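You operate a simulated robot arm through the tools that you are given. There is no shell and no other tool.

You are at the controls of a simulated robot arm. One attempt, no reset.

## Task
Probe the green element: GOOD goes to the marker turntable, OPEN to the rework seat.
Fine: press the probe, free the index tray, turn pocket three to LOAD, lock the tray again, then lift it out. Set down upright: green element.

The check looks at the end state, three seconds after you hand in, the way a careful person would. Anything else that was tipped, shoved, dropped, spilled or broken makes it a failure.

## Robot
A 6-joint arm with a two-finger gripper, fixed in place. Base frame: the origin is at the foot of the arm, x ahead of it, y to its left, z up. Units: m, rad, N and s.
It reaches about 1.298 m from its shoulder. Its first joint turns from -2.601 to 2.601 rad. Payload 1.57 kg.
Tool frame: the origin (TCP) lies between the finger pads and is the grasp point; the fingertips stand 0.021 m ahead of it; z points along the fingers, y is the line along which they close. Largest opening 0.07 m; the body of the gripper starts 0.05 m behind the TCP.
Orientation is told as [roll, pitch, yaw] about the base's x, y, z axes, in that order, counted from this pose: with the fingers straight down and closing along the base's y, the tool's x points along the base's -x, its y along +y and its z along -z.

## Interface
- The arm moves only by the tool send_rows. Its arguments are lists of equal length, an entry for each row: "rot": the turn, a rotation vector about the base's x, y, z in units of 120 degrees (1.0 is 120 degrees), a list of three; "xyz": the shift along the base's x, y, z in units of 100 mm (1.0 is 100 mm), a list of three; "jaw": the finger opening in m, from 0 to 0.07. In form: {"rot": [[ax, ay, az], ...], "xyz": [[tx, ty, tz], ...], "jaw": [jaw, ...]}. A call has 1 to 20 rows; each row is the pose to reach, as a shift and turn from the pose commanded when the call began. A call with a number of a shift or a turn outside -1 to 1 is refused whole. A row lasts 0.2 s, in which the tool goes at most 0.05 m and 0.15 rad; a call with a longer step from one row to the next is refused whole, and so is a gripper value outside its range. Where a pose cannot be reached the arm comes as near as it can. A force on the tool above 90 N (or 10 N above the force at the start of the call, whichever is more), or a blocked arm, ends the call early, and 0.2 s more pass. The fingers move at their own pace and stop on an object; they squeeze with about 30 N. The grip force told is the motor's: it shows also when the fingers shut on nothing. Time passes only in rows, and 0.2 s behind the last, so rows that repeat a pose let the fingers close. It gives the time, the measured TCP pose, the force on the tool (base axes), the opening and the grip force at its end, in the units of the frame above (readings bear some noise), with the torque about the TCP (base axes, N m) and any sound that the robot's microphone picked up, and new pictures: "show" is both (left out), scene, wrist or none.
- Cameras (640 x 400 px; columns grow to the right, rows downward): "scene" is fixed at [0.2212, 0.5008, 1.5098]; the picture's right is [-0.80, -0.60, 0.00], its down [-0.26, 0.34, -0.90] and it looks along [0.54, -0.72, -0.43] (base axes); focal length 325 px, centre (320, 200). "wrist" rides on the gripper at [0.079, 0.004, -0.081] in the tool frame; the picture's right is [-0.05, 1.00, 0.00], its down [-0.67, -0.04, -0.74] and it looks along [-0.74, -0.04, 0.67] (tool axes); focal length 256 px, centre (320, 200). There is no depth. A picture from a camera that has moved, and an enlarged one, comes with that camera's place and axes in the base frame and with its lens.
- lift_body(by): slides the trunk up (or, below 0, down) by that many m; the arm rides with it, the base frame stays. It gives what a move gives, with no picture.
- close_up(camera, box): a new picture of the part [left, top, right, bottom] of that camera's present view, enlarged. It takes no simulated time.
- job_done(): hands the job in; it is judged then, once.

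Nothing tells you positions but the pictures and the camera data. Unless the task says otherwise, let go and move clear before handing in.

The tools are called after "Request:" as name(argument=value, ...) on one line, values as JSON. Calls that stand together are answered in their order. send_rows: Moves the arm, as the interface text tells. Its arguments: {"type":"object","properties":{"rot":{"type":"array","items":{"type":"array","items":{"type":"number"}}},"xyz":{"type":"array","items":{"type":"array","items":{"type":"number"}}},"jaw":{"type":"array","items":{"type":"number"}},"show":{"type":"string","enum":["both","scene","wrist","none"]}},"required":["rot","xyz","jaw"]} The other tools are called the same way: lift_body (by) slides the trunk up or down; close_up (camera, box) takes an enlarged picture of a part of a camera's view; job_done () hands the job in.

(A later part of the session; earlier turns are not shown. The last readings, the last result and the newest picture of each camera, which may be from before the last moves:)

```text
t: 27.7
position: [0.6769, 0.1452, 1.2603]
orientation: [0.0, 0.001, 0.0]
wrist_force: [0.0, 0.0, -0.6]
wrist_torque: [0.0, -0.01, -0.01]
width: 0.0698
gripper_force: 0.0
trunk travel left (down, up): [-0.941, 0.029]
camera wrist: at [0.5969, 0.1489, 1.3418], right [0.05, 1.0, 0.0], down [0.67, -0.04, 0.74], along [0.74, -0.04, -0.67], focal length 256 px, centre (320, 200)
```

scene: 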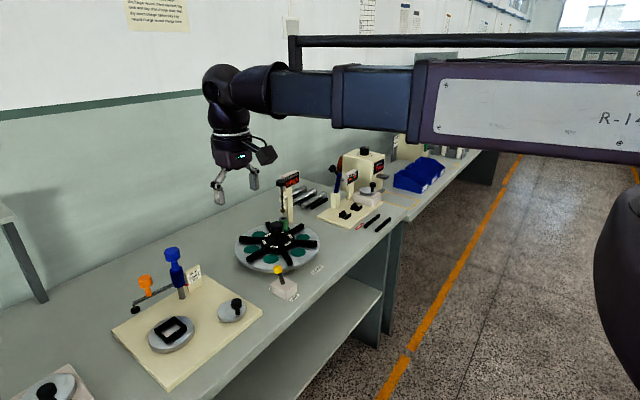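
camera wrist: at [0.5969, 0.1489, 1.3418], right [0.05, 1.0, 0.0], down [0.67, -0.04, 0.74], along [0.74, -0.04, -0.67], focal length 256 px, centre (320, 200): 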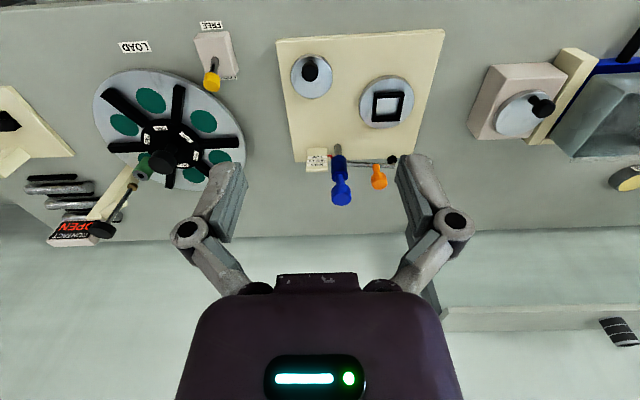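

Request:
close_up(camera="wrist", box=[400, 0, 640, 200])

Request:
send_rows(rot=[[0, 0, 0], [0, 0, 0], [0, 0, 0]], xyz=[[0, 0.45, 0], [0, 0.9, 0], [0, 1, 0]], jaw=[0.07, 0.07, 0.07], show="none")

Request:
send_rows(rot=[[0, 0, 0], [0, 0, 0], [0, 0, 0]], xyz=[[0, 0.45, 0], [0, 0.9, 0], [0, 1, 0]], jaw=[0.07, 0.07, 0.07], show="none")

Request:
send_rows(rot=[[0, 0, 0], [0, 0, 0], [0, 0, 0]], xyz=[[0, 0.45, 0], [0, 0.9, 0], [0, 1, 0]], jaw=[0.07, 0.07, 0.07], show="wrist")

Request:
close_up(camera="wrist", box=[200, 0, 440, 200])

Request:
close_up(camera="wrist", box=[400, 0, 640, 200])

```text
2.00 times, centred on (520, 100) of wrist
camera zoom: at [0.5969, 0.1489, 1.3418], right [0.05, 1.0, 0.0], down [0.67, -0.04, 0.74], along [0.74, -0.04, -0.67], focal length 512 px, centre (-80, 400)
```

zoom: 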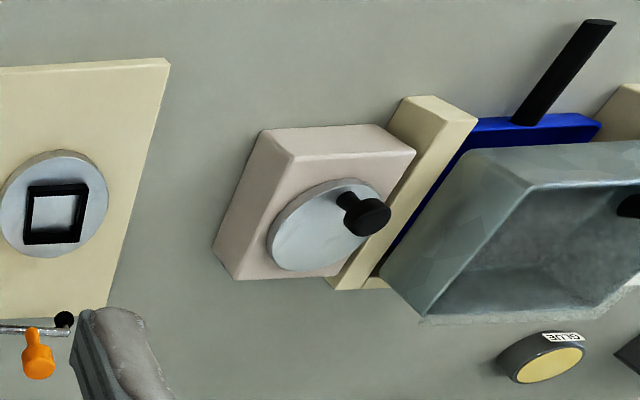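

```text
t: 28.5
position: [0.677, 0.2452, 1.2605]
orientation: [0.0, 0.002, 0.0]
wrist_force: [-0.3, -0.1, 0.3]
wrist_torque: [0.01, -0.01, 0.01]
width: 0.0701
gripper_force: 0.1
trunk travel left (down, up): [-0.941, 0.029]
```

```text
t: 29.3
position: [0.6776, 0.3462, 1.2594]
orientation: [-0.001, 0.0, 0.0]
wrist_force: [-0.5, -0.3, 0.5]
wrist_torque: [-0.03, 0.02, -0.01]
width: 0.07
gripper_force: 0.1
trunk travel left (down, up): [-0.941, 0.029]
```

```text
t: 30.1
position: [0.6768, 0.446, 1.2596]
orientation: [0.0, 0.0, 0.0]
wrist_force: [0.4, 0.0, 0.2]
wrist_torque: [0.0, 0.01, 0.02]
width: 0.0699
gripper_force: 0.1
trunk travel left (down, up): [-0.941, 0.029]
camera wrist: at [0.5969, 0.4495, 1.3418], right [0.05, 1.0, 0.0], down [0.67, -0.04, 0.74], along [0.74, -0.04, -0.67], focal length 256 px, centre (320, 200)
```

wrist: 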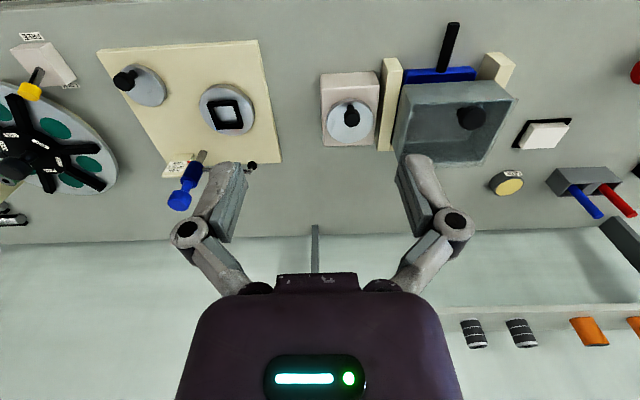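

```text
2.00 times, centred on (320, 100) of wrist
camera zoom: at [0.5969, 0.4495, 1.3418], right [0.05, 1.0, 0.0], down [0.67, -0.04, 0.74], along [0.74, -0.04, -0.67], focal length 512 px, centre (320, 400)
```

zoom: 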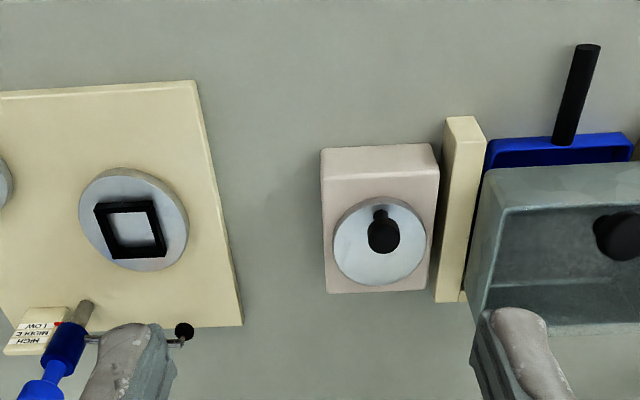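

```text
2.00 times, centred on (520, 100) of wrist
camera zoom: at [0.5969, 0.4495, 1.3418], right [0.05, 1.0, 0.0], down [0.67, -0.04, 0.74], along [0.74, -0.04, -0.67], focal length 512 px, centre (-80, 400)
```

zoom: 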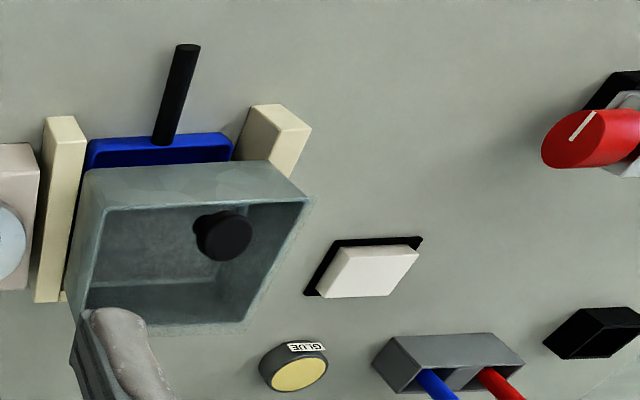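

There are more stations further left, so I'll keep surveying.

Request:
send_rows(rot=[[0, 0, 0], [0, 0, 0], [0, 0, 0]], xyz=[[0, 0.45, 0], [0, 0.9, 0], [0, 1, 0]], jaw=[0.07, 0.07, 0.07], show="none")

Request:
send_rows(rot=[[0, 0, 0], [0, 0, 0], [0, 0, 0]], xyz=[[0, 0.45, 0], [0, 0.9, 0], [0, 1, 0]], jaw=[0.07, 0.07, 0.07], show="none")

Request:
send_rows(rot=[[0, 0, 0], [0, 0, 0], [0, 0, 0]], xyz=[[0, 0.45, 0], [0, 0.9, 0], [0, 1, 0]], jaw=[0.07, 0.07, 0.07], show="wrist")

Request:
close_up(camera="wrist", box=[200, 0, 440, 200])

Request:
close_up(camera="wrist", box=[400, 0, 640, 200])

Request:
close_up(camera="wrist", box=[0, 0, 240, 200])

Request:
close_up(camera="scene", box=[380, 60, 540, 160])

```text
t: 30.9
position: [0.6772, 0.5456, 1.2594]
orientation: [0.0, 0.002, -0.001]
wrist_force: [0.6, -0.2, -0.7]
wrist_torque: [0.0, -0.02, -0.04]
width: 0.0701
gripper_force: 0.0
trunk travel left (down, up): [-0.941, 0.029]
```

```text
t: 31.7
position: [0.676, 0.6482, 1.26]
orientation: [0.002, 0.001, 0.0]
wrist_force: [0.3, -0.2, -0.8]
wrist_torque: [-0.03, -0.04, 0.02]
width: 0.07
gripper_force: 0.1
trunk travel left (down, up): [-0.941, 0.029]
```

```text
t: 32.5
position: [0.6749, 0.745, 1.2602]
orientation: [0.0, -0.001, 0.0]
wrist_force: [0.7, -0.3, 0.6]
wrist_torque: [-0.02, -0.03, 0.01]
width: 0.0702
gripper_force: 0.1
trunk travel left (down, up): [-0.941, 0.029]
camera wrist: at [0.5961, 0.7486, 1.3418], right [0.05, 1.0, 0.0], down [0.67, -0.04, 0.74], along [0.74, -0.04, -0.67], focal length 256 px, centre (320, 200)
```

wrist: 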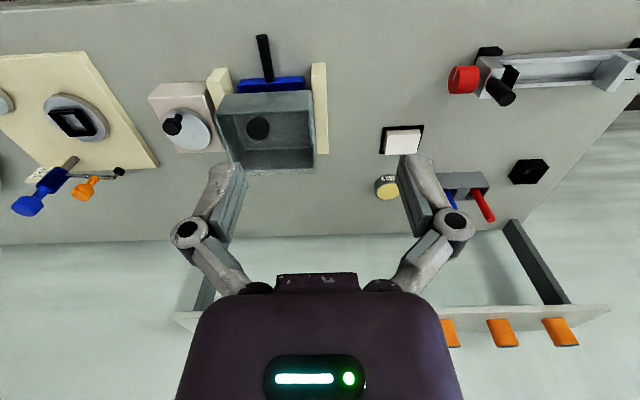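

```text
2.00 times, centred on (320, 100) of wrist
camera zoom: at [0.5961, 0.7486, 1.3418], right [0.05, 1.0, 0.0], down [0.67, -0.04, 0.74], along [0.74, -0.04, -0.67], focal length 512 px, centre (320, 400)
```

zoom: 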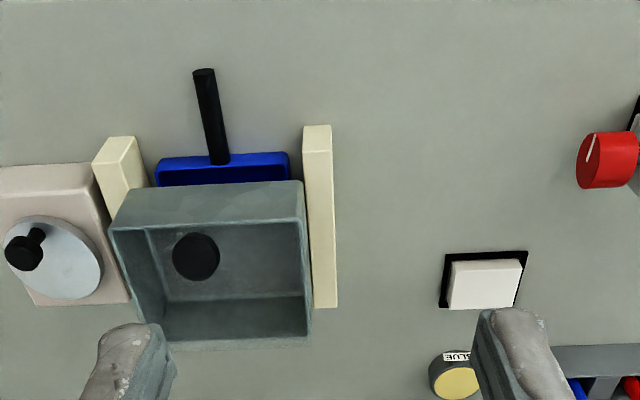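

```text
2.00 times, centred on (520, 100) of wrist
camera zoom: at [0.5961, 0.7486, 1.3418], right [0.05, 1.0, 0.0], down [0.67, -0.04, 0.74], along [0.74, -0.04, -0.67], focal length 512 px, centre (-80, 400)
```

zoom: 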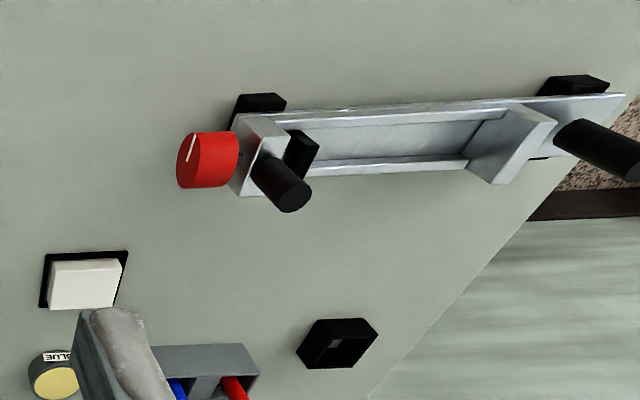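

```text
2.00 times, centred on (120, 100) of wrist
camera zoom: at [0.5961, 0.7486, 1.3418], right [0.05, 1.0, 0.0], down [0.67, -0.04, 0.74], along [0.74, -0.04, -0.67], focal length 512 px, centre (720, 400)
```

zoom: 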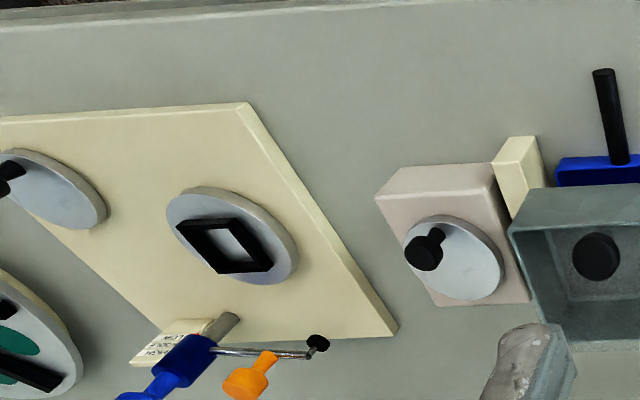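

```text
4.00 times, centred on (460, 110) of scene
camera zoom: at [0.2212, 0.5008, 1.5098], right [-0.8, -0.6, 0.0], down [-0.26, 0.34, -0.9], along [0.54, -0.72, -0.43], focal length 1299 px, centre (-240, 560)
```

zoom: 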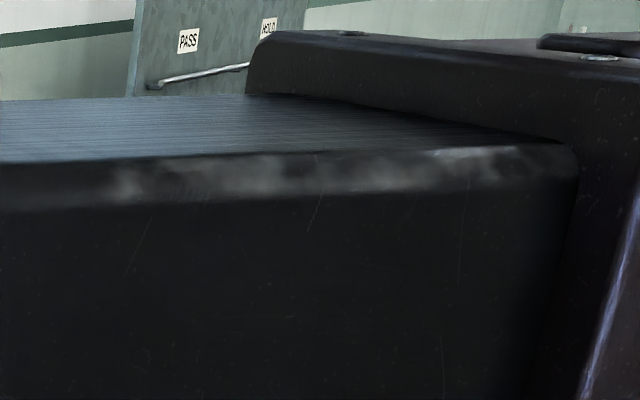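

No label here yet, but a black square socket sits near the bench's left end. I'll look at it more closely.

Request:
send_rows(rot=[[0, 0, 0], [0, 0, 0], [0, 0, 0]], xyz=[[0, 0.45, 0], [0, 0.9, 0], [0, 1, 0]], jaw=[0.07, 0.07, 0.07], show="none")

Request:
send_rows(rot=[[0, 0, 0], [0, 0, 0], [0, 0, 0]], xyz=[[0, 0.45, 0], [0, 0.9, 0], [0, 1, 0]], jaw=[0.07, 0.07, 0.07], show="both")

Request:
close_up(camera="wrist", box=[200, 0, 440, 200])

Request:
close_up(camera="wrist", box=[400, 0, 640, 200])

```text
t: 33.3
position: [0.6754, 0.8464, 1.2613]
orientation: [0.001, 0.001, 0.0]
wrist_force: [-0.1, -0.1, 0.5]
wrist_torque: [0.0, 0.0, 0.0]
width: 0.0701
gripper_force: 0.0
trunk travel left (down, up): [-0.941, 0.029]
```

```text
t: 34.1
position: [0.6663, 0.9257, 1.2592]
orientation: [0.002, -0.001, 0.0]
wrist_force: [0.6, 0.3, 0.2]
wrist_torque: [0.02, -0.03, 0.0]
width: 0.0698
gripper_force: 0.0
out of reach, approached as far as the arm can: row 2, 3
trunk travel left (down, up): [-0.941, 0.029]
camera wrist: at [0.587, 0.929, 1.3417], right [0.05, 1.0, 0.0], down [0.67, -0.04, 0.75], along [0.74, -0.04, -0.67], focal length 256 px, centre (320, 200)
```

scene: 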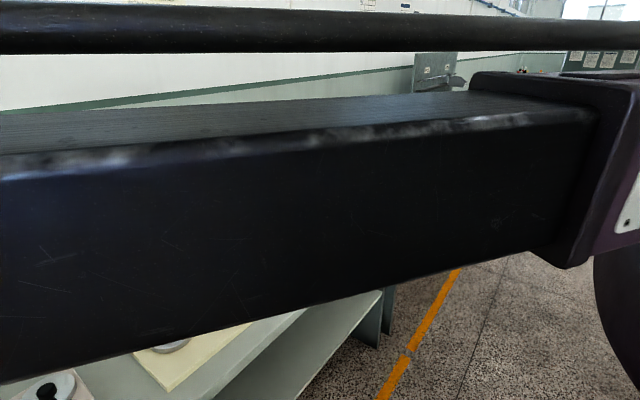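
wrist: 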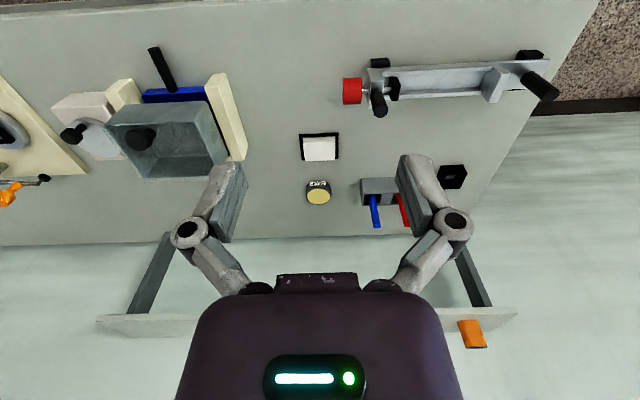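

```text
2.00 times, centred on (320, 100) of wrist
camera zoom: at [0.587, 0.929, 1.3417], right [0.05, 1.0, 0.0], down [0.67, -0.04, 0.75], along [0.74, -0.04, -0.67], focal length 512 px, centre (320, 400)
```

zoom: 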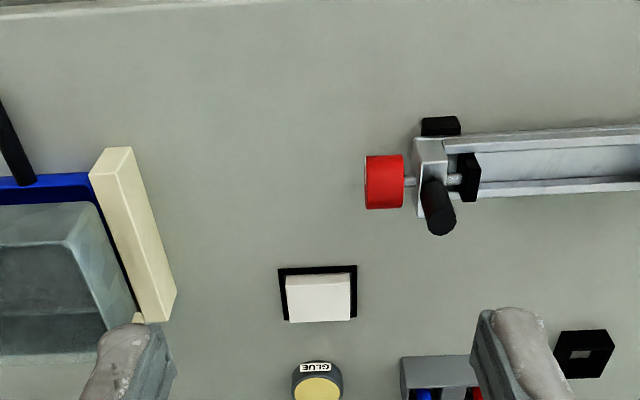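

```text
2.00 times, centred on (520, 100) of wrist
camera zoom: at [0.587, 0.929, 1.3417], right [0.05, 1.0, 0.0], down [0.67, -0.04, 0.75], along [0.74, -0.04, -0.67], focal length 512 px, centre (-80, 400)
```

zoom: 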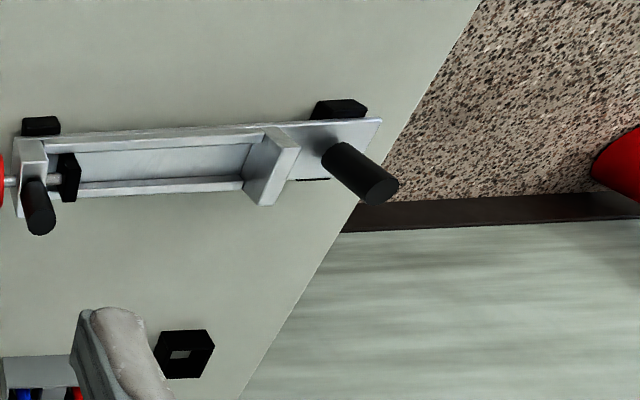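

That socket is just a small rectangular holder with no label. I'll go back to the right and inspect the neighbouring bench.

Request:
send_rows(rot=[[0, 0, 0], [0, 0, 0], [0, 0, 0]], xyz=[[-0.2, -0.4, 0], [-0.4, -0.8, 0], [-0.4, -1, 0]], jaw=[0.07, 0.07, 0.07], show="none")

Request:
send_rows(rot=[[0, 0, 0], [0, 0, 0], [0, 0, 0]], xyz=[[0, -0.45, 0], [0, -0.9, 0], [0, -1, 0]], jaw=[0.07, 0.07, 0.07], show="none")

Request:
send_rows(rot=[[0, 0, 0], [0, 0, 0], [0, 0, 0]], xyz=[[0, -0.45, 0], [0, -0.9, 0], [0, -1, 0]], jaw=[0.07, 0.07, 0.07], show="none")

Request:
send_rows(rot=[[0, 0, 0], [0, 0, 0], [0, 0, 0]], xyz=[[0, -0.45, 0], [0, -0.9, 0], [0, -1, 0]], jaw=[0.07, 0.07, 0.07], show="none")

Request:
send_rows(rot=[[0, 0, 0], [0, 0, 0], [0, 0, 0]], xyz=[[0, -0.45, 0], [0, -0.9, 0], [0, -1, 0]], jaw=[0.07, 0.07, 0.07], show="none")

Request:
send_rows(rot=[[0, 0, 0], [0, 0, 0], [0, 0, 0]], xyz=[[0, -0.45, 0], [0, -0.9, 0], [0, -1, 0]], jaw=[0.07, 0.07, 0.07], show="none")

Request:
send_rows(rot=[[0, 0, 0], [0, 0, 0], [0, 0, 0]], xyz=[[0, -0.45, 0], [0, -0.9, 0], [0, -1, 0]], jaw=[0.07, 0.07, 0.07], show="none")

Request:
send_rows(rot=[[0, 0, 0], [0, 0, 0], [0, 0, 0]], xyz=[[0, -0.45, 0], [0, -0.9, 0], [0, -1, 0]], jaw=[0.07, 0.07, 0.07], show="none")

Request:
send_rows(rot=[[0, 0, 0], [0, 0, 0], [0, 0, 0]], xyz=[[0, -0.45, 0], [0, -0.9, 0], [0, -1, 0]], jaw=[0.07, 0.07, 0.07], show="none")

Request:
send_rows(rot=[[0, 0, 0], [0, 0, 0], [0, 0, 0]], xyz=[[0, -0.45, 0], [0, -0.9, 0], [0, -1, 0]], jaw=[0.07, 0.07, 0.07], show="both")

Request:
close_up(camera="scene", box=[360, 80, 560, 200])

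```text
t: 34.9
position: [0.6249, 0.8255, 1.2601]
orientation: [-0.001, 0.0, 0.0]
wrist_force: [0.3, 0.6, 0.2]
wrist_torque: [-0.04, 0.02, 0.01]
width: 0.0701
gripper_force: 0.0
trunk travel left (down, up): [-0.941, 0.029]
```

```text
t: 35.7
position: [0.6273, 0.726, 1.2598]
orientation: [-0.001, 0.0, 0.004]
wrist_force: [0.4, -0.6, -0.1]
wrist_torque: [0.01, 0.01, 0.02]
width: 0.0699
gripper_force: 0.0
trunk travel left (down, up): [-0.941, 0.029]
```

```text
t: 36.5
position: [0.6283, 0.6281, 1.2586]
orientation: [0.0, 0.0, 0.002]
wrist_force: [0.4, 0.6, 0.4]
wrist_torque: [0.01, -0.01, 0.0]
width: 0.0699
gripper_force: 0.0
trunk travel left (down, up): [-0.941, 0.029]
```

```text
t: 37.3
position: [0.626, 0.5267, 1.2607]
orientation: [0.001, 0.0, 0.003]
wrist_force: [0.2, -0.9, 0.2]
wrist_torque: [-0.03, 0.0, -0.05]
width: 0.07
gripper_force: 0.0
trunk travel left (down, up): [-0.941, 0.029]
```

```text
t: 38.1
position: [0.6258, 0.4265, 1.26]
orientation: [0.0, -0.001, 0.002]
wrist_force: [0.4, -1.5, 0.3]
wrist_torque: [-0.01, 0.0, -0.02]
width: 0.07
gripper_force: 0.1
trunk travel left (down, up): [-0.941, 0.029]
```

```text
t: 38.9
position: [0.6271, 0.326, 1.259]
orientation: [0.001, -0.001, 0.001]
wrist_force: [-0.7, 0.3, 0.5]
wrist_torque: [0.03, -0.01, 0.02]
width: 0.0702
gripper_force: 0.1
trunk travel left (down, up): [-0.941, 0.029]
```

```text
t: 39.7
position: [0.6273, 0.2258, 1.2607]
orientation: [0.001, 0.0, 0.001]
wrist_force: [-0.4, 0.2, -0.3]
wrist_torque: [-0.06, -0.02, -0.01]
width: 0.0703
gripper_force: 0.0
trunk travel left (down, up): [-0.941, 0.029]
```

```text
t: 40.5
position: [0.6254, 0.1264, 1.2594]
orientation: [-0.001, 0.0, 0.001]
wrist_force: [-0.1, 0.7, -1.1]
wrist_torque: [-0.03, 0.01, 0.0]
width: 0.0697
gripper_force: 0.2
trunk travel left (down, up): [-0.941, 0.029]
```

```text
t: 41.3
position: [0.628, 0.0259, 1.26]
orientation: [0.0, 0.001, 0.003]
wrist_force: [0.0, -1.0, -0.1]
wrist_torque: [0.02, 0.03, -0.01]
width: 0.0699
gripper_force: 0.0
trunk travel left (down, up): [-0.941, 0.029]
```

```text
t: 42.1
position: [0.6282, -0.0752, 1.2591]
orientation: [0.0, 0.0, 0.001]
wrist_force: [0.0, -0.2, 0.4]
wrist_torque: [0.01, 0.01, -0.01]
width: 0.0703
gripper_force: 0.1
trunk travel left (down, up): [-0.941, 0.029]
camera wrist: at [0.5493, -0.0716, 1.3418], right [0.05, 1.0, 0.0], down [0.67, -0.03, 0.74], along [0.74, -0.04, -0.67], focal length 256 px, centre (320, 200)
```

scene: 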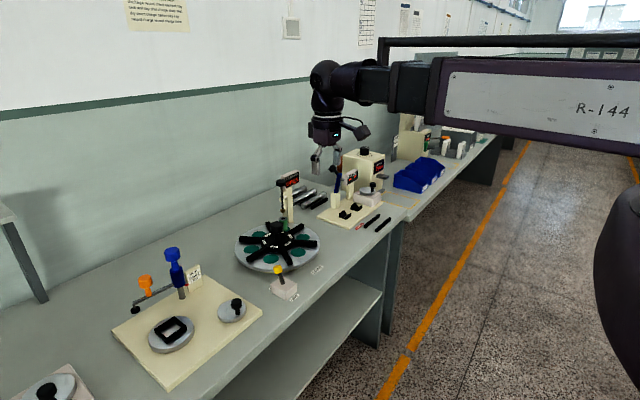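
wrist: 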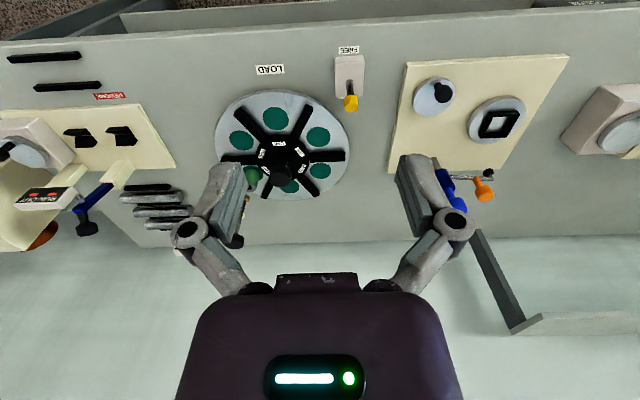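

```text
3.20 times, centred on (460, 140) of scene
camera zoom: at [0.2212, 0.5008, 1.5098], right [-0.8, -0.6, 0.0], down [-0.26, 0.34, -0.9], along [0.54, -0.72, -0.43], focal length 1039 px, centre (-128, 392)
```

zoom: 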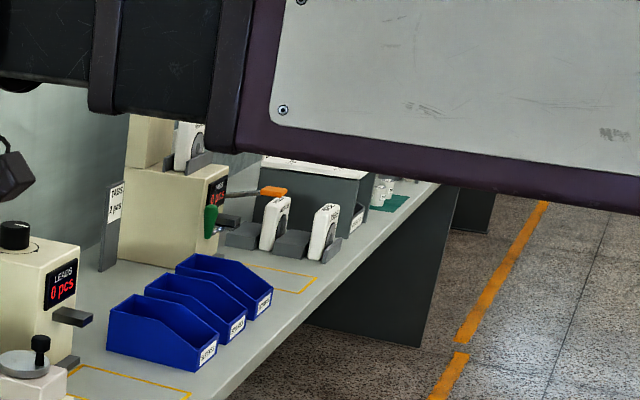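

Request:
close_up(camera="wrist", box=[0, 0, 240, 200])

Request:
lift_body(by=-0.12)

Request:
close_up(camera="scene", box=[380, 60, 600, 200])

Request:
close_up(camera="scene", box=[440, 90, 520, 150])

Request:
close_up(camera="scene", box=[380, 140, 480, 210])

Request:
close_up(camera="scene", box=[300, 190, 440, 300])

```text
2.00 times, centred on (120, 100) of wrist
camera zoom: at [0.5493, -0.0716, 1.3418], right [0.05, 1.0, 0.0], down [0.67, -0.03, 0.74], along [0.74, -0.04, -0.67], focal length 512 px, centre (720, 400)
```

zoom: 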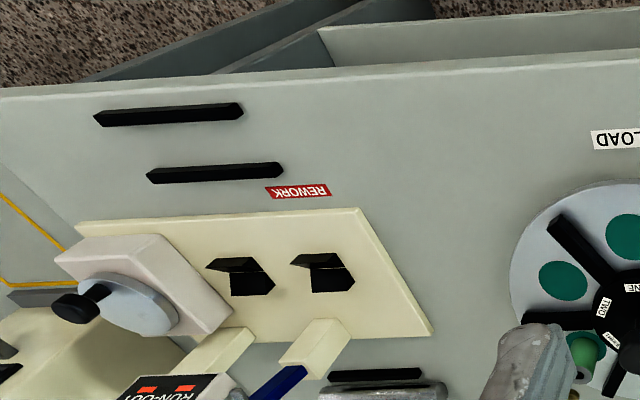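

```text
t: 43.6
position: [0.6299, -0.0734, 1.1413]
orientation: [0.0, -0.001, 0.0]
wrist_force: [0.9, -0.5, 0.8]
wrist_torque: [0.0, 0.03, -0.01]
width: 0.0698
gripper_force: 0.1
trunk travel left (down, up): [-0.821, 0.149]
```

```text
2.86 times, centred on (490, 130) of scene
camera zoom: at [0.2212, 0.5008, 1.5098], right [-0.8, -0.6, 0.0], down [-0.26, 0.34, -0.9], along [0.54, -0.72, -0.43], focal length 928 px, centre (-166, 400)
```

zoom: 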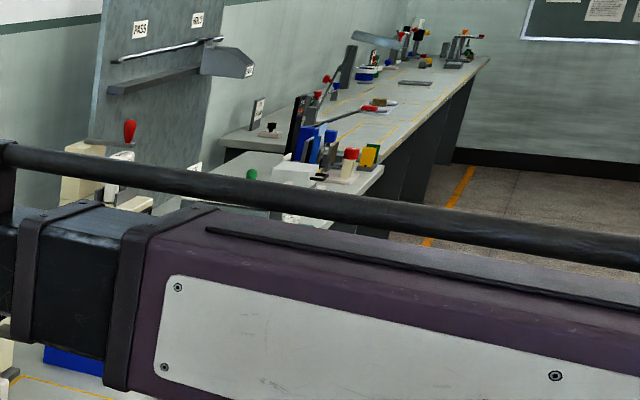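

```text
6.67 times, centred on (480, 120) of scene
camera zoom: at [0.2212, 0.5008, 1.5098], right [-0.8, -0.6, 0.0], down [-0.26, 0.34, -0.9], along [0.54, -0.72, -0.43], focal length 2165 px, centre (-747, 733)
```

zoom: 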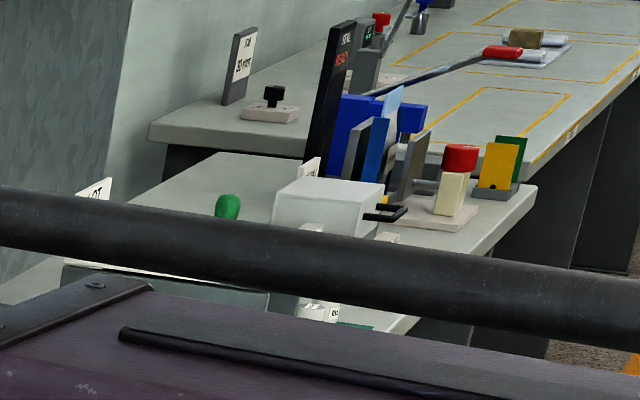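

```text
5.71 times, centred on (430, 175) of scene
camera zoom: at [0.2212, 0.5008, 1.5098], right [-0.8, -0.6, 0.0], down [-0.26, 0.34, -0.9], along [0.54, -0.72, -0.43], focal length 1856 px, centre (-309, 343)
```

zoom: 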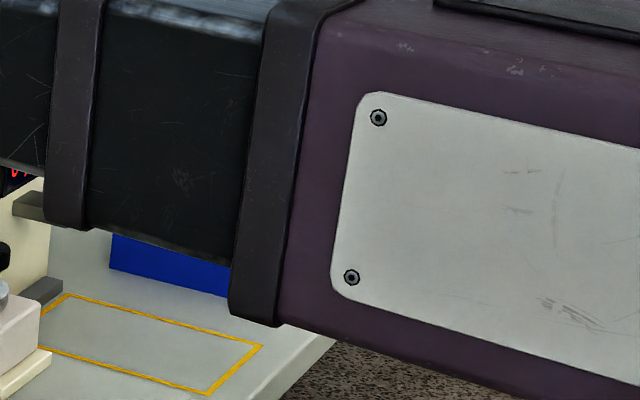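

```text
3.64 times, centred on (370, 245) of scene
camera zoom: at [0.2212, 0.5008, 1.5098], right [-0.8, -0.6, 0.0], down [-0.26, 0.34, -0.9], along [0.54, -0.72, -0.43], focal length 1181 px, centre (138, 36)
```

zoom: 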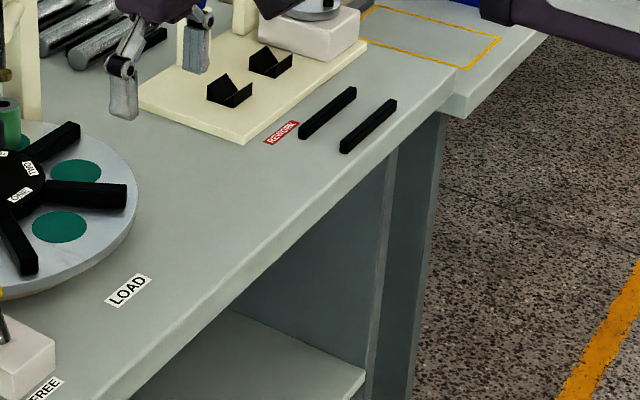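

REWORK beside the two black rails is the only such label so far. I'll check the neighbouring bench on the right to be sure.

Request:
lift_body(by=0.13)

Request:
send_rows(rot=[[0, 0, 0], [0, 0, 0], [0, 0, 0]], xyz=[[0, -0.45, 0], [0, -0.9, 0], [0, -1, 0]], jaw=[0.07, 0.07, 0.07], show="none")

Request:
send_rows(rot=[[0, 0, 0], [0, 0, 0], [0, 0, 0]], xyz=[[0, -0.45, 0], [0, -0.9, 0], [0, -1, 0]], jaw=[0.07, 0.07, 0.07], show="none")

Request:
send_rows(rot=[[0, 0, 0], [0, 0, 0], [0, 0, 0]], xyz=[[0, -0.45, 0], [0, -0.9, 0], [0, -1, 0]], jaw=[0.07, 0.07, 0.07], show="none")

Request:
send_rows(rot=[[0, 0, 0], [0, 0, 0], [0, 0, 0]], xyz=[[0, -0.45, 0], [0, -0.9, 0], [0, -1, 0]], jaw=[0.07, 0.07, 0.07], show="none")

Request:
send_rows(rot=[[0, 0, 0], [0, 0, 0], [0, 0, 0]], xyz=[[0, -0.45, 0], [0, -0.9, 0], [0, -1, 0]], jaw=[0.07, 0.07, 0.07], show="wrist")

Request:
close_up(camera="wrist", box=[280, 0, 520, 200])

Request:
send_rows(rot=[[0, 0, 0], [0, 0, 0], [0, 0, 0]], xyz=[[0, -0.45, 0], [0, -0.9, 0], [0, -1, 0]], jaw=[0.07, 0.07, 0.07], show="none")

Request:
send_rows(rot=[[0, 0, 0], [0, 0, 0], [0, 0, 0]], xyz=[[0, -0.45, 0], [0, -0.9, 0], [0, -1, 0]], jaw=[0.07, 0.07, 0.07], show="none")

Request:
send_rows(rot=[[0, 0, 0], [0, 0, 0], [0, 0, 0]], xyz=[[0, -0.45, 0], [0, -0.9, 0], [0, -1, 0]], jaw=[0.07, 0.07, 0.07], show="wrist")

Request:
close_up(camera="wrist", box=[80, 0, 320, 200])

Request:
close_up(camera="wrist", box=[320, 0, 560, 200])

```text
t: 45.2
position: [0.6289, -0.0746, 1.2692]
orientation: [0.0, 0.001, 0.0]
wrist_force: [0.1, 0.4, 0.0]
wrist_torque: [0.02, 0.04, -0.02]
width: 0.07
gripper_force: 0.0
trunk travel left (down, up): [-0.951, 0.019]
```

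```text
t: 46.0
position: [0.6268, -0.1748, 1.27]
orientation: [-0.001, 0.0, 0.002]
wrist_force: [0.2, 0.2, -0.4]
wrist_torque: [-0.01, -0.01, 0.02]
width: 0.0698
gripper_force: 0.0
trunk travel left (down, up): [-0.951, 0.019]
```

```text
t: 46.8
position: [0.6287, -0.2742, 1.2689]
orientation: [0.001, 0.001, 0.002]
wrist_force: [0.7, -0.2, 0.1]
wrist_torque: [-0.01, 0.01, -0.01]
width: 0.07
gripper_force: 0.0
trunk travel left (down, up): [-0.951, 0.019]
```

```text
t: 47.6
position: [0.6313, -0.3725, 1.2697]
orientation: [0.0, 0.001, 0.001]
wrist_force: [0.6, 0.7, 0.4]
wrist_torque: [-0.05, -0.02, -0.04]
width: 0.0699
gripper_force: 0.0
trunk travel left (down, up): [-0.951, 0.019]
```

```text
t: 48.4
position: [0.6277, -0.4741, 1.2685]
orientation: [-0.001, 0.001, 0.002]
wrist_force: [0.6, -0.6, -0.3]
wrist_torque: [-0.02, -0.04, -0.02]
width: 0.0699
gripper_force: 0.1
trunk travel left (down, up): [-0.951, 0.019]
```

```text
t: 49.2
position: [0.6285, -0.5755, 1.2709]
orientation: [0.0, 0.0, 0.003]
wrist_force: [-0.5, 0.1, -0.4]
wrist_torque: [0.03, 0.01, 0.04]
width: 0.07
gripper_force: 0.1
trunk travel left (down, up): [-0.951, 0.019]
camera wrist: at [0.5492, -0.5728, 1.3519], right [0.05, 1.0, 0.0], down [0.67, -0.03, 0.74], along [0.74, -0.04, -0.67], focal length 256 px, centre (320, 200)
```

wrist: 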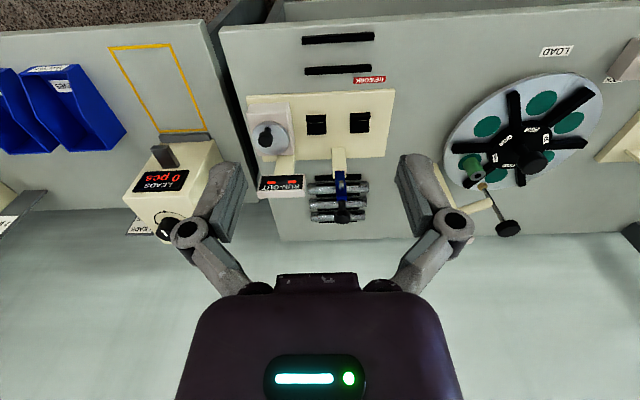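

```text
2.00 times, centred on (400, 100) of wrist
camera zoom: at [0.5492, -0.5728, 1.3519], right [0.05, 1.0, 0.0], down [0.67, -0.03, 0.74], along [0.74, -0.04, -0.67], focal length 512 px, centre (160, 400)
```

zoom: 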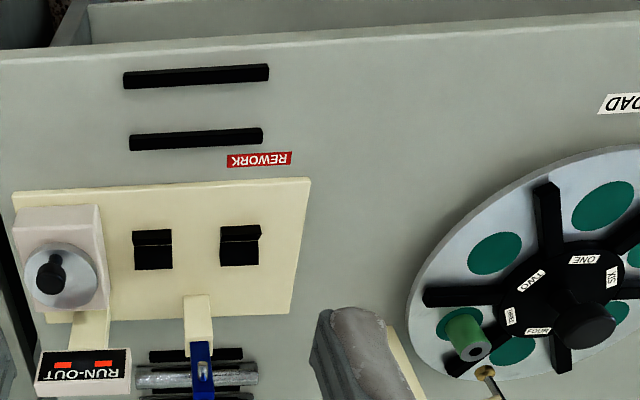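

```text
t: 50.0
position: [0.6282, -0.676, 1.2703]
orientation: [-0.001, 0.0, 0.001]
wrist_force: [-0.1, 0.0, -0.1]
wrist_torque: [-0.03, -0.02, 0.02]
width: 0.0702
gripper_force: 0.1
trunk travel left (down, up): [-0.951, 0.019]
```

```text
t: 50.8
position: [0.6292, -0.774, 1.2701]
orientation: [-0.002, -0.001, 0.002]
wrist_force: [0.2, -0.1, 0.5]
wrist_torque: [0.0, 0.0, 0.0]
width: 0.0701
gripper_force: 0.0
trunk travel left (down, up): [-0.951, 0.019]
```

```text
t: 51.6
position: [0.6281, -0.8726, 1.269]
orientation: [0.0, 0.0, 0.0]
wrist_force: [0.1, 0.2, 0.4]
wrist_torque: [-0.02, 0.02, -0.03]
width: 0.0698
gripper_force: 0.0
trunk travel left (down, up): [-0.951, 0.019]
camera wrist: at [0.5488, -0.8707, 1.3518], right [0.05, 1.0, 0.0], down [0.67, -0.03, 0.74], along [0.74, -0.04, -0.67], focal length 256 px, centre (320, 200)
```

wrist: 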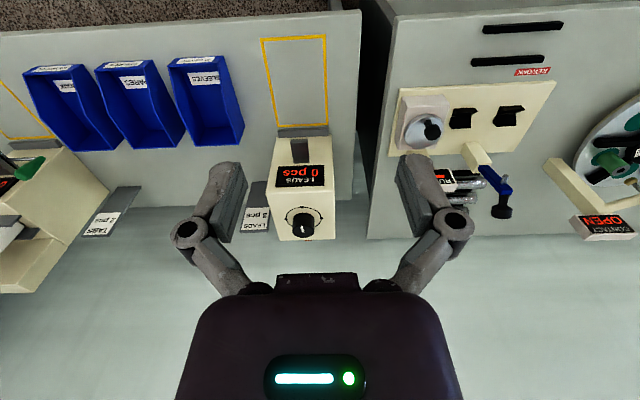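

```text
2.00 times, centred on (200, 100) of wrist
camera zoom: at [0.5488, -0.8707, 1.3518], right [0.05, 1.0, 0.0], down [0.67, -0.03, 0.74], along [0.74, -0.04, -0.67], focal length 512 px, centre (560, 400)
```

zoom: 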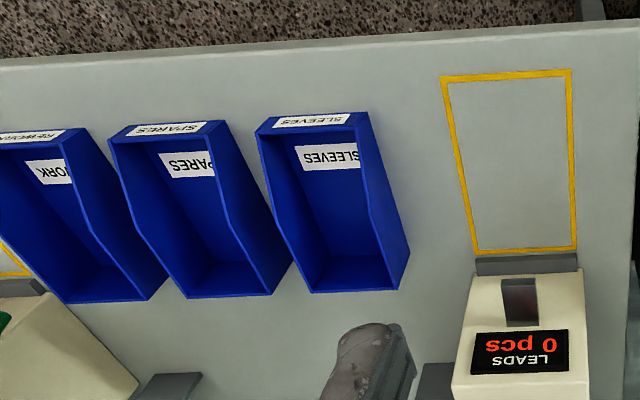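

```text
2.00 times, centred on (440, 100) of wrist
camera zoom: at [0.5488, -0.8707, 1.3518], right [0.05, 1.0, 0.0], down [0.67, -0.03, 0.74], along [0.74, -0.04, -0.67], focal length 512 px, centre (80, 400)
```

zoom: 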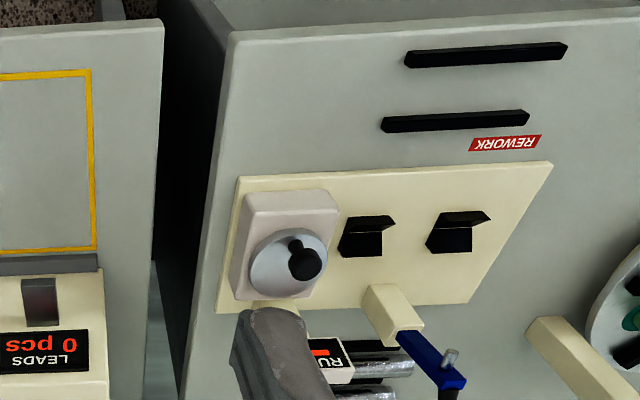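

The blue bins are labelled SLEEVES, SPARES and REWORK (a bin), so the "rework seat" is the pair of rails with the red REWORK label, at about (0.71, -0.55). Next I'll return to the lock lever and free the tray.

Request:
send_rows(rot=[[0, 0, 0], [0, 0, 0], [0, 0, 0]], xyz=[[0, 0.45, 0], [0, 0.9, 0], [0, 1, 0]], jaw=[0.07, 0.07, 0.07], show="none")

Request:
send_rows(rot=[[0, 0, 0], [0, 0, 0], [0, 0, 0]], xyz=[[0, 0.45, 0], [0, 0.9, 0], [0, 1, 0]], jaw=[0.07, 0.07, 0.07], show="none")

Request:
send_rows(rot=[[0, 0, 0], [0, 0, 0], [0, 0, 0]], xyz=[[0, 0.45, 0], [0, 0.9, 0], [0, 1, 0]], jaw=[0.07, 0.07, 0.07], show="none")

Request:
send_rows(rot=[[0, 0, 0], [0, 0, 0], [0, 0, 0]], xyz=[[0, 0.45, 0], [0, 0.9, 0], [0, 1, 0]], jaw=[0.07, 0.07, 0.07], show="none")

Request:
lift_body(by=-0.12)

Request:
send_rows(rot=[[0, 0, 0], [0, 0, 0], [0, 0, 0]], xyz=[[0, 0.45, 0], [0, 0.9, 0], [0, 1, 0]], jaw=[0.07, 0.07, 0.07], show="wrist")

Request:
close_up(camera="wrist", box=[200, 0, 440, 200])

Request:
send_rows(rot=[[0, 0, 0], [0, 0, 0], [0, 0, 0]], xyz=[[0, 0.45, 0], [0, 0.9, 0], [0, 1, 0]], jaw=[0.07, 0.07, 0.07], show="none")

Request:
send_rows(rot=[[0, 0, 0], [0, 0, 0], [0, 0, 0], [0, 0, 0]], xyz=[[0, 0.45, 0], [0, 0.9, 0], [0, 1, 0], [0, 1, 0]], jaw=[0.07, 0.07, 0.07, 0.07], show="wrist")

Request:
close_up(camera="wrist", box=[200, 0, 440, 200])

```text
t: 52.4
position: [0.6302, -0.7734, 1.2698]
orientation: [-0.001, 0.0, 0.0]
wrist_force: [-0.2, 0.2, 0.6]
wrist_torque: [0.02, -0.05, 0.01]
width: 0.0699
gripper_force: 0.0
trunk travel left (down, up): [-0.951, 0.019]
```

```text
t: 53.2
position: [0.6305, -0.6734, 1.2695]
orientation: [0.0, 0.001, 0.0]
wrist_force: [-0.6, -0.8, -0.3]
wrist_torque: [0.0, -0.02, -0.01]
width: 0.0703
gripper_force: 0.0
trunk travel left (down, up): [-0.951, 0.019]
```

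```text
t: 54.0
position: [0.6306, -0.5726, 1.2705]
orientation: [0.0, -0.001, -0.001]
wrist_force: [-0.2, 1.1, 0.3]
wrist_torque: [0.0, 0.04, 0.03]
width: 0.0702
gripper_force: 0.1
trunk travel left (down, up): [-0.951, 0.019]
```

```text
t: 54.8
position: [0.6285, -0.4746, 1.2691]
orientation: [0.0, -0.001, -0.001]
wrist_force: [-0.6, -0.2, -0.5]
wrist_torque: [-0.02, -0.01, -0.01]
width: 0.0698
gripper_force: 0.0
trunk travel left (down, up): [-0.951, 0.019]
```

```text
t: 56.3
position: [0.6279, -0.4754, 1.1494]
orientation: [0.001, 0.001, 0.001]
wrist_force: [0.0, 0.2, -0.1]
wrist_torque: [-0.01, 0.01, 0.04]
width: 0.07
gripper_force: 0.0
trunk travel left (down, up): [-0.831, 0.139]
```

```text
t: 57.1
position: [0.6288, -0.3741, 1.1502]
orientation: [0.0, -0.001, 0.0]
wrist_force: [0.2, 0.2, -0.3]
wrist_torque: [-0.01, -0.01, -0.01]
width: 0.0701
gripper_force: 0.1
trunk travel left (down, up): [-0.831, 0.139]
camera wrist: at [0.5493, -0.3709, 1.2318], right [0.05, 1.0, 0.0], down [0.67, -0.04, 0.74], along [0.74, -0.04, -0.67], focal length 256 px, centre (320, 200)
```

wrist: 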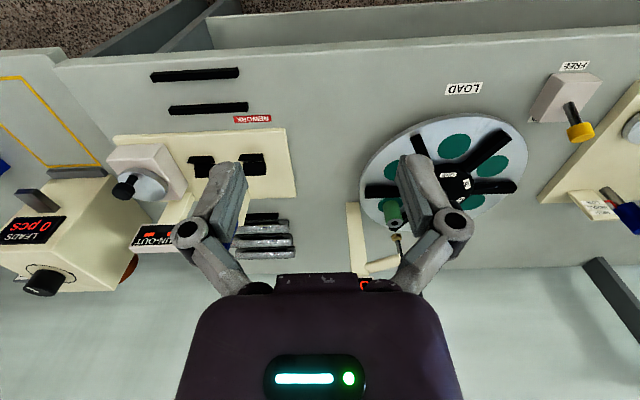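

```text
2.00 times, centred on (320, 100) of wrist
camera zoom: at [0.5493, -0.3709, 1.2318], right [0.05, 1.0, 0.0], down [0.67, -0.04, 0.74], along [0.74, -0.04, -0.67], focal length 512 px, centre (320, 400)
```

zoom: 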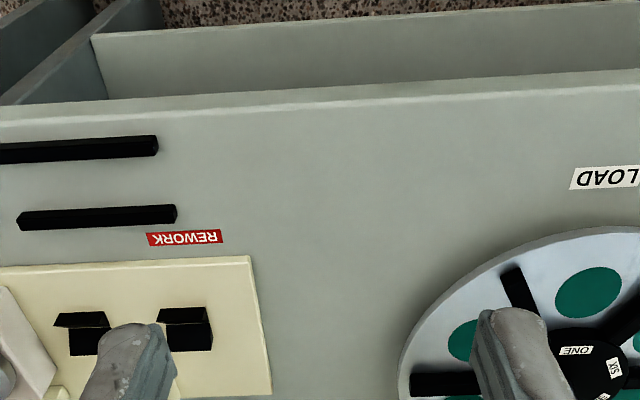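

```text
t: 57.9
position: [0.6276, -0.2732, 1.151]
orientation: [0.0, -0.001, -0.002]
wrist_force: [0.8, -1.2, -1.0]
wrist_torque: [0.01, -0.02, 0.0]
width: 0.0701
gripper_force: 0.1
trunk travel left (down, up): [-0.831, 0.139]
```

```text
t: 58.9
position: [0.6274, -0.1747, 1.1503]
orientation: [-0.001, 0.0, 0.0]
wrist_force: [1.3, -0.7, 0.5]
wrist_torque: [-0.02, 0.02, -0.01]
width: 0.0701
gripper_force: 0.2
trunk travel left (down, up): [-0.831, 0.139]
camera wrist: at [0.5485, -0.1721, 1.2318], right [0.05, 1.0, 0.0], down [0.67, -0.04, 0.74], along [0.74, -0.04, -0.67], focal length 256 px, centre (320, 200)
```

wrist: 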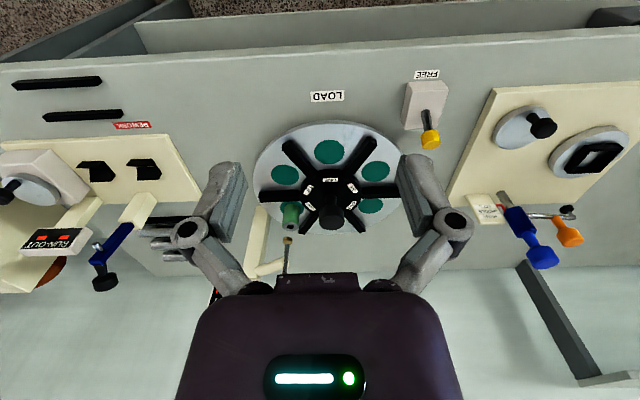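

```text
2.00 times, centred on (320, 100) of wrist
camera zoom: at [0.5485, -0.1721, 1.2318], right [0.05, 1.0, 0.0], down [0.67, -0.04, 0.74], along [0.74, -0.04, -0.67], focal length 512 px, centre (320, 400)
```

zoom: 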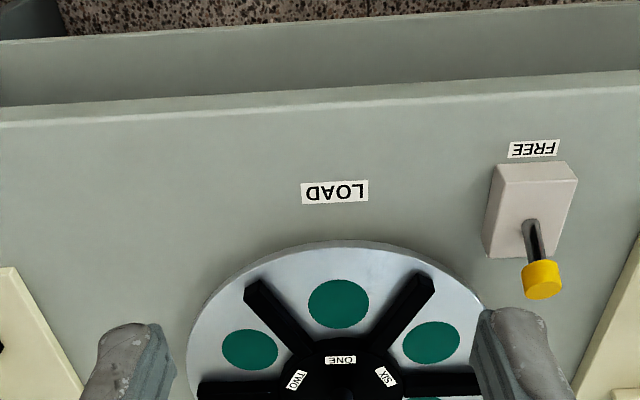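

I'm moving in front of the lever to measure it.

Request:
send_rows(rot=[[0, 0, 0], [0, 0, 0], [0, 0, 0], [0, 0, 0]], xyz=[[0.1, 0.45, 0], [0.2, 0.9, 0], [0.3, 1, 0], [0.3, 1, 0]], jaw=[0.07, 0.07, 0.07, 0.07], show="none")

Request:
send_rows(rot=[[0, 0, 0], [0, 0, 0], [0, 0, 0]], xyz=[[0, 0.3, 0], [0, 0.4, 0], [0, 0.4, 0]], jaw=[0.07, 0.07, 0.07], show="wrist")

Request:
close_up(camera="wrist", box=[200, 0, 440, 200])

Request:
close_up(camera="scene", box=[255, 250, 325, 310])

```text
t: 59.9
position: [0.6576, -0.0742, 1.1488]
orientation: [0.001, -0.001, 0.0]
wrist_force: [1.0, 0.0, -0.4]
wrist_torque: [-0.02, -0.02, -0.03]
width: 0.0698
gripper_force: 0.0
trunk travel left (down, up): [-0.831, 0.139]
```

```text
t: 60.7
position: [0.6584, -0.0336, 1.15]
orientation: [0.0, 0.001, 0.0]
wrist_force: [0.4, 0.4, 0.2]
wrist_torque: [-0.01, 0.03, -0.03]
width: 0.07
gripper_force: 0.2
trunk travel left (down, up): [-0.831, 0.139]
camera wrist: at [0.5791, -0.0304, 1.2318], right [0.05, 1.0, 0.0], down [0.67, -0.04, 0.74], along [0.74, -0.04, -0.67], focal length 256 px, centre (320, 200)
```

wrist: 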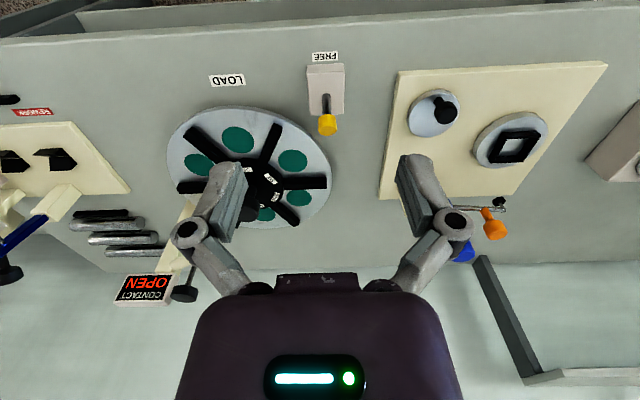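

```text
2.00 times, centred on (320, 100) of wrist
camera zoom: at [0.5791, -0.0304, 1.2318], right [0.05, 1.0, 0.0], down [0.67, -0.04, 0.74], along [0.74, -0.04, -0.67], focal length 512 px, centre (320, 400)
```

zoom: 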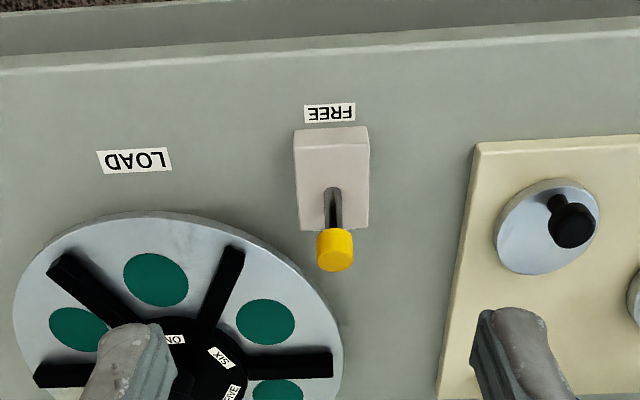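

```text
6.67 times, centred on (290, 280) of scene
camera zoom: at [0.2212, 0.5008, 1.5098], right [-0.8, -0.6, 0.0], down [-0.26, 0.34, -0.9], along [0.54, -0.72, -0.43], focal length 2165 px, centre (520, -333)
```

zoom: 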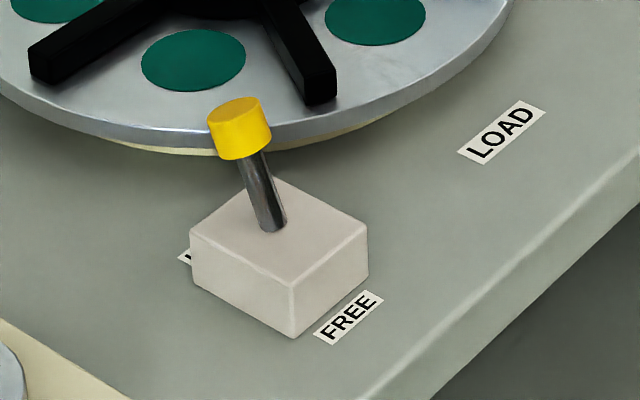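

The lever knob is at (0.768, -0.029, 0.927), leaning +x (LOCK), with its base at (0.753, -0.029, 0.88). I'll bring closed fingers down on its +x side.

Request:
send_rows(rot=[[0, 0, 0], [0, 0, 0], [0, 0, 0], [0, 0, 0]], xyz=[[0.4, 0, 0], [0.8, 0.03, 0], [1, 0.04, 0], [1, 0.04, 0]], jaw=[0.05, 0.02, 0, 0], show="none")

Request:
send_rows(rot=[[0, 0, 0], [0, 0, 0], [0, 0, 0]], xyz=[[0.3, 0, 0], [0.45, 0, 0], [0.45, 0, 0]], jaw=[0, 0, 0], show="none")

Request:
lift_body(by=-0.13)

Request:
close_up(camera="scene", box=[235, 210, 335, 310])

Request:
close_up(camera="wrist", box=[200, 0, 440, 200])

```text
t: 61.7
position: [0.7585, -0.0308, 1.1498]
orientation: [-0.001, 0.001, -0.001]
wrist_force: [-0.7, 0.2, 0.0]
wrist_torque: [-0.01, 0.01, -0.01]
width: 0.0002
gripper_force: 28.5
trunk travel left (down, up): [-0.831, 0.139]
```

```text
t: 62.5
position: [0.8037, -0.0301, 1.1501]
orientation: [0.0, -0.001, 0.0]
wrist_force: [-0.1, 0.1, 0.0]
wrist_torque: [0.0, -0.02, 0.02]
width: 0.0
gripper_force: 28.5
trunk travel left (down, up): [-0.831, 0.139]
```

```text
t: 64.0
position: [0.8031, -0.0304, 1.0193]
orientation: [-0.001, 0.0, -0.002]
wrist_force: [-0.3, -0.2, 0.0]
wrist_torque: [0.01, 0.0, -0.02]
width: 0.0
gripper_force: 29.2
trunk travel left (down, up): [-0.701, 0.269]
```

```text
4.00 times, centred on (285, 260) of scene
camera zoom: at [0.2212, 0.5008, 1.5098], right [-0.8, -0.6, 0.0], down [-0.26, 0.34, -0.9], along [0.54, -0.72, -0.43], focal length 1299 px, centre (460, -40)
```

zoom: 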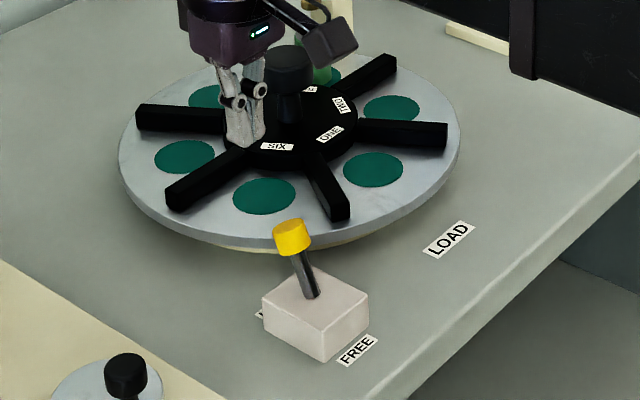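

```text
2.00 times, centred on (320, 100) of wrist
camera zoom: at [0.7237, -0.0269, 1.1019], right [0.05, 1.0, 0.0], down [0.67, -0.03, 0.74], along [0.74, -0.04, -0.67], focal length 512 px, centre (320, 400)
```

zoom: 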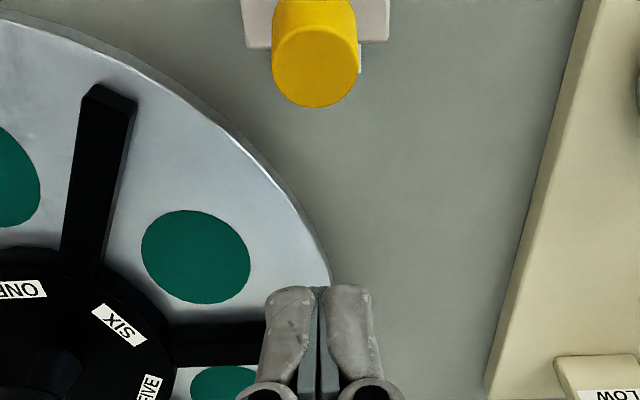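

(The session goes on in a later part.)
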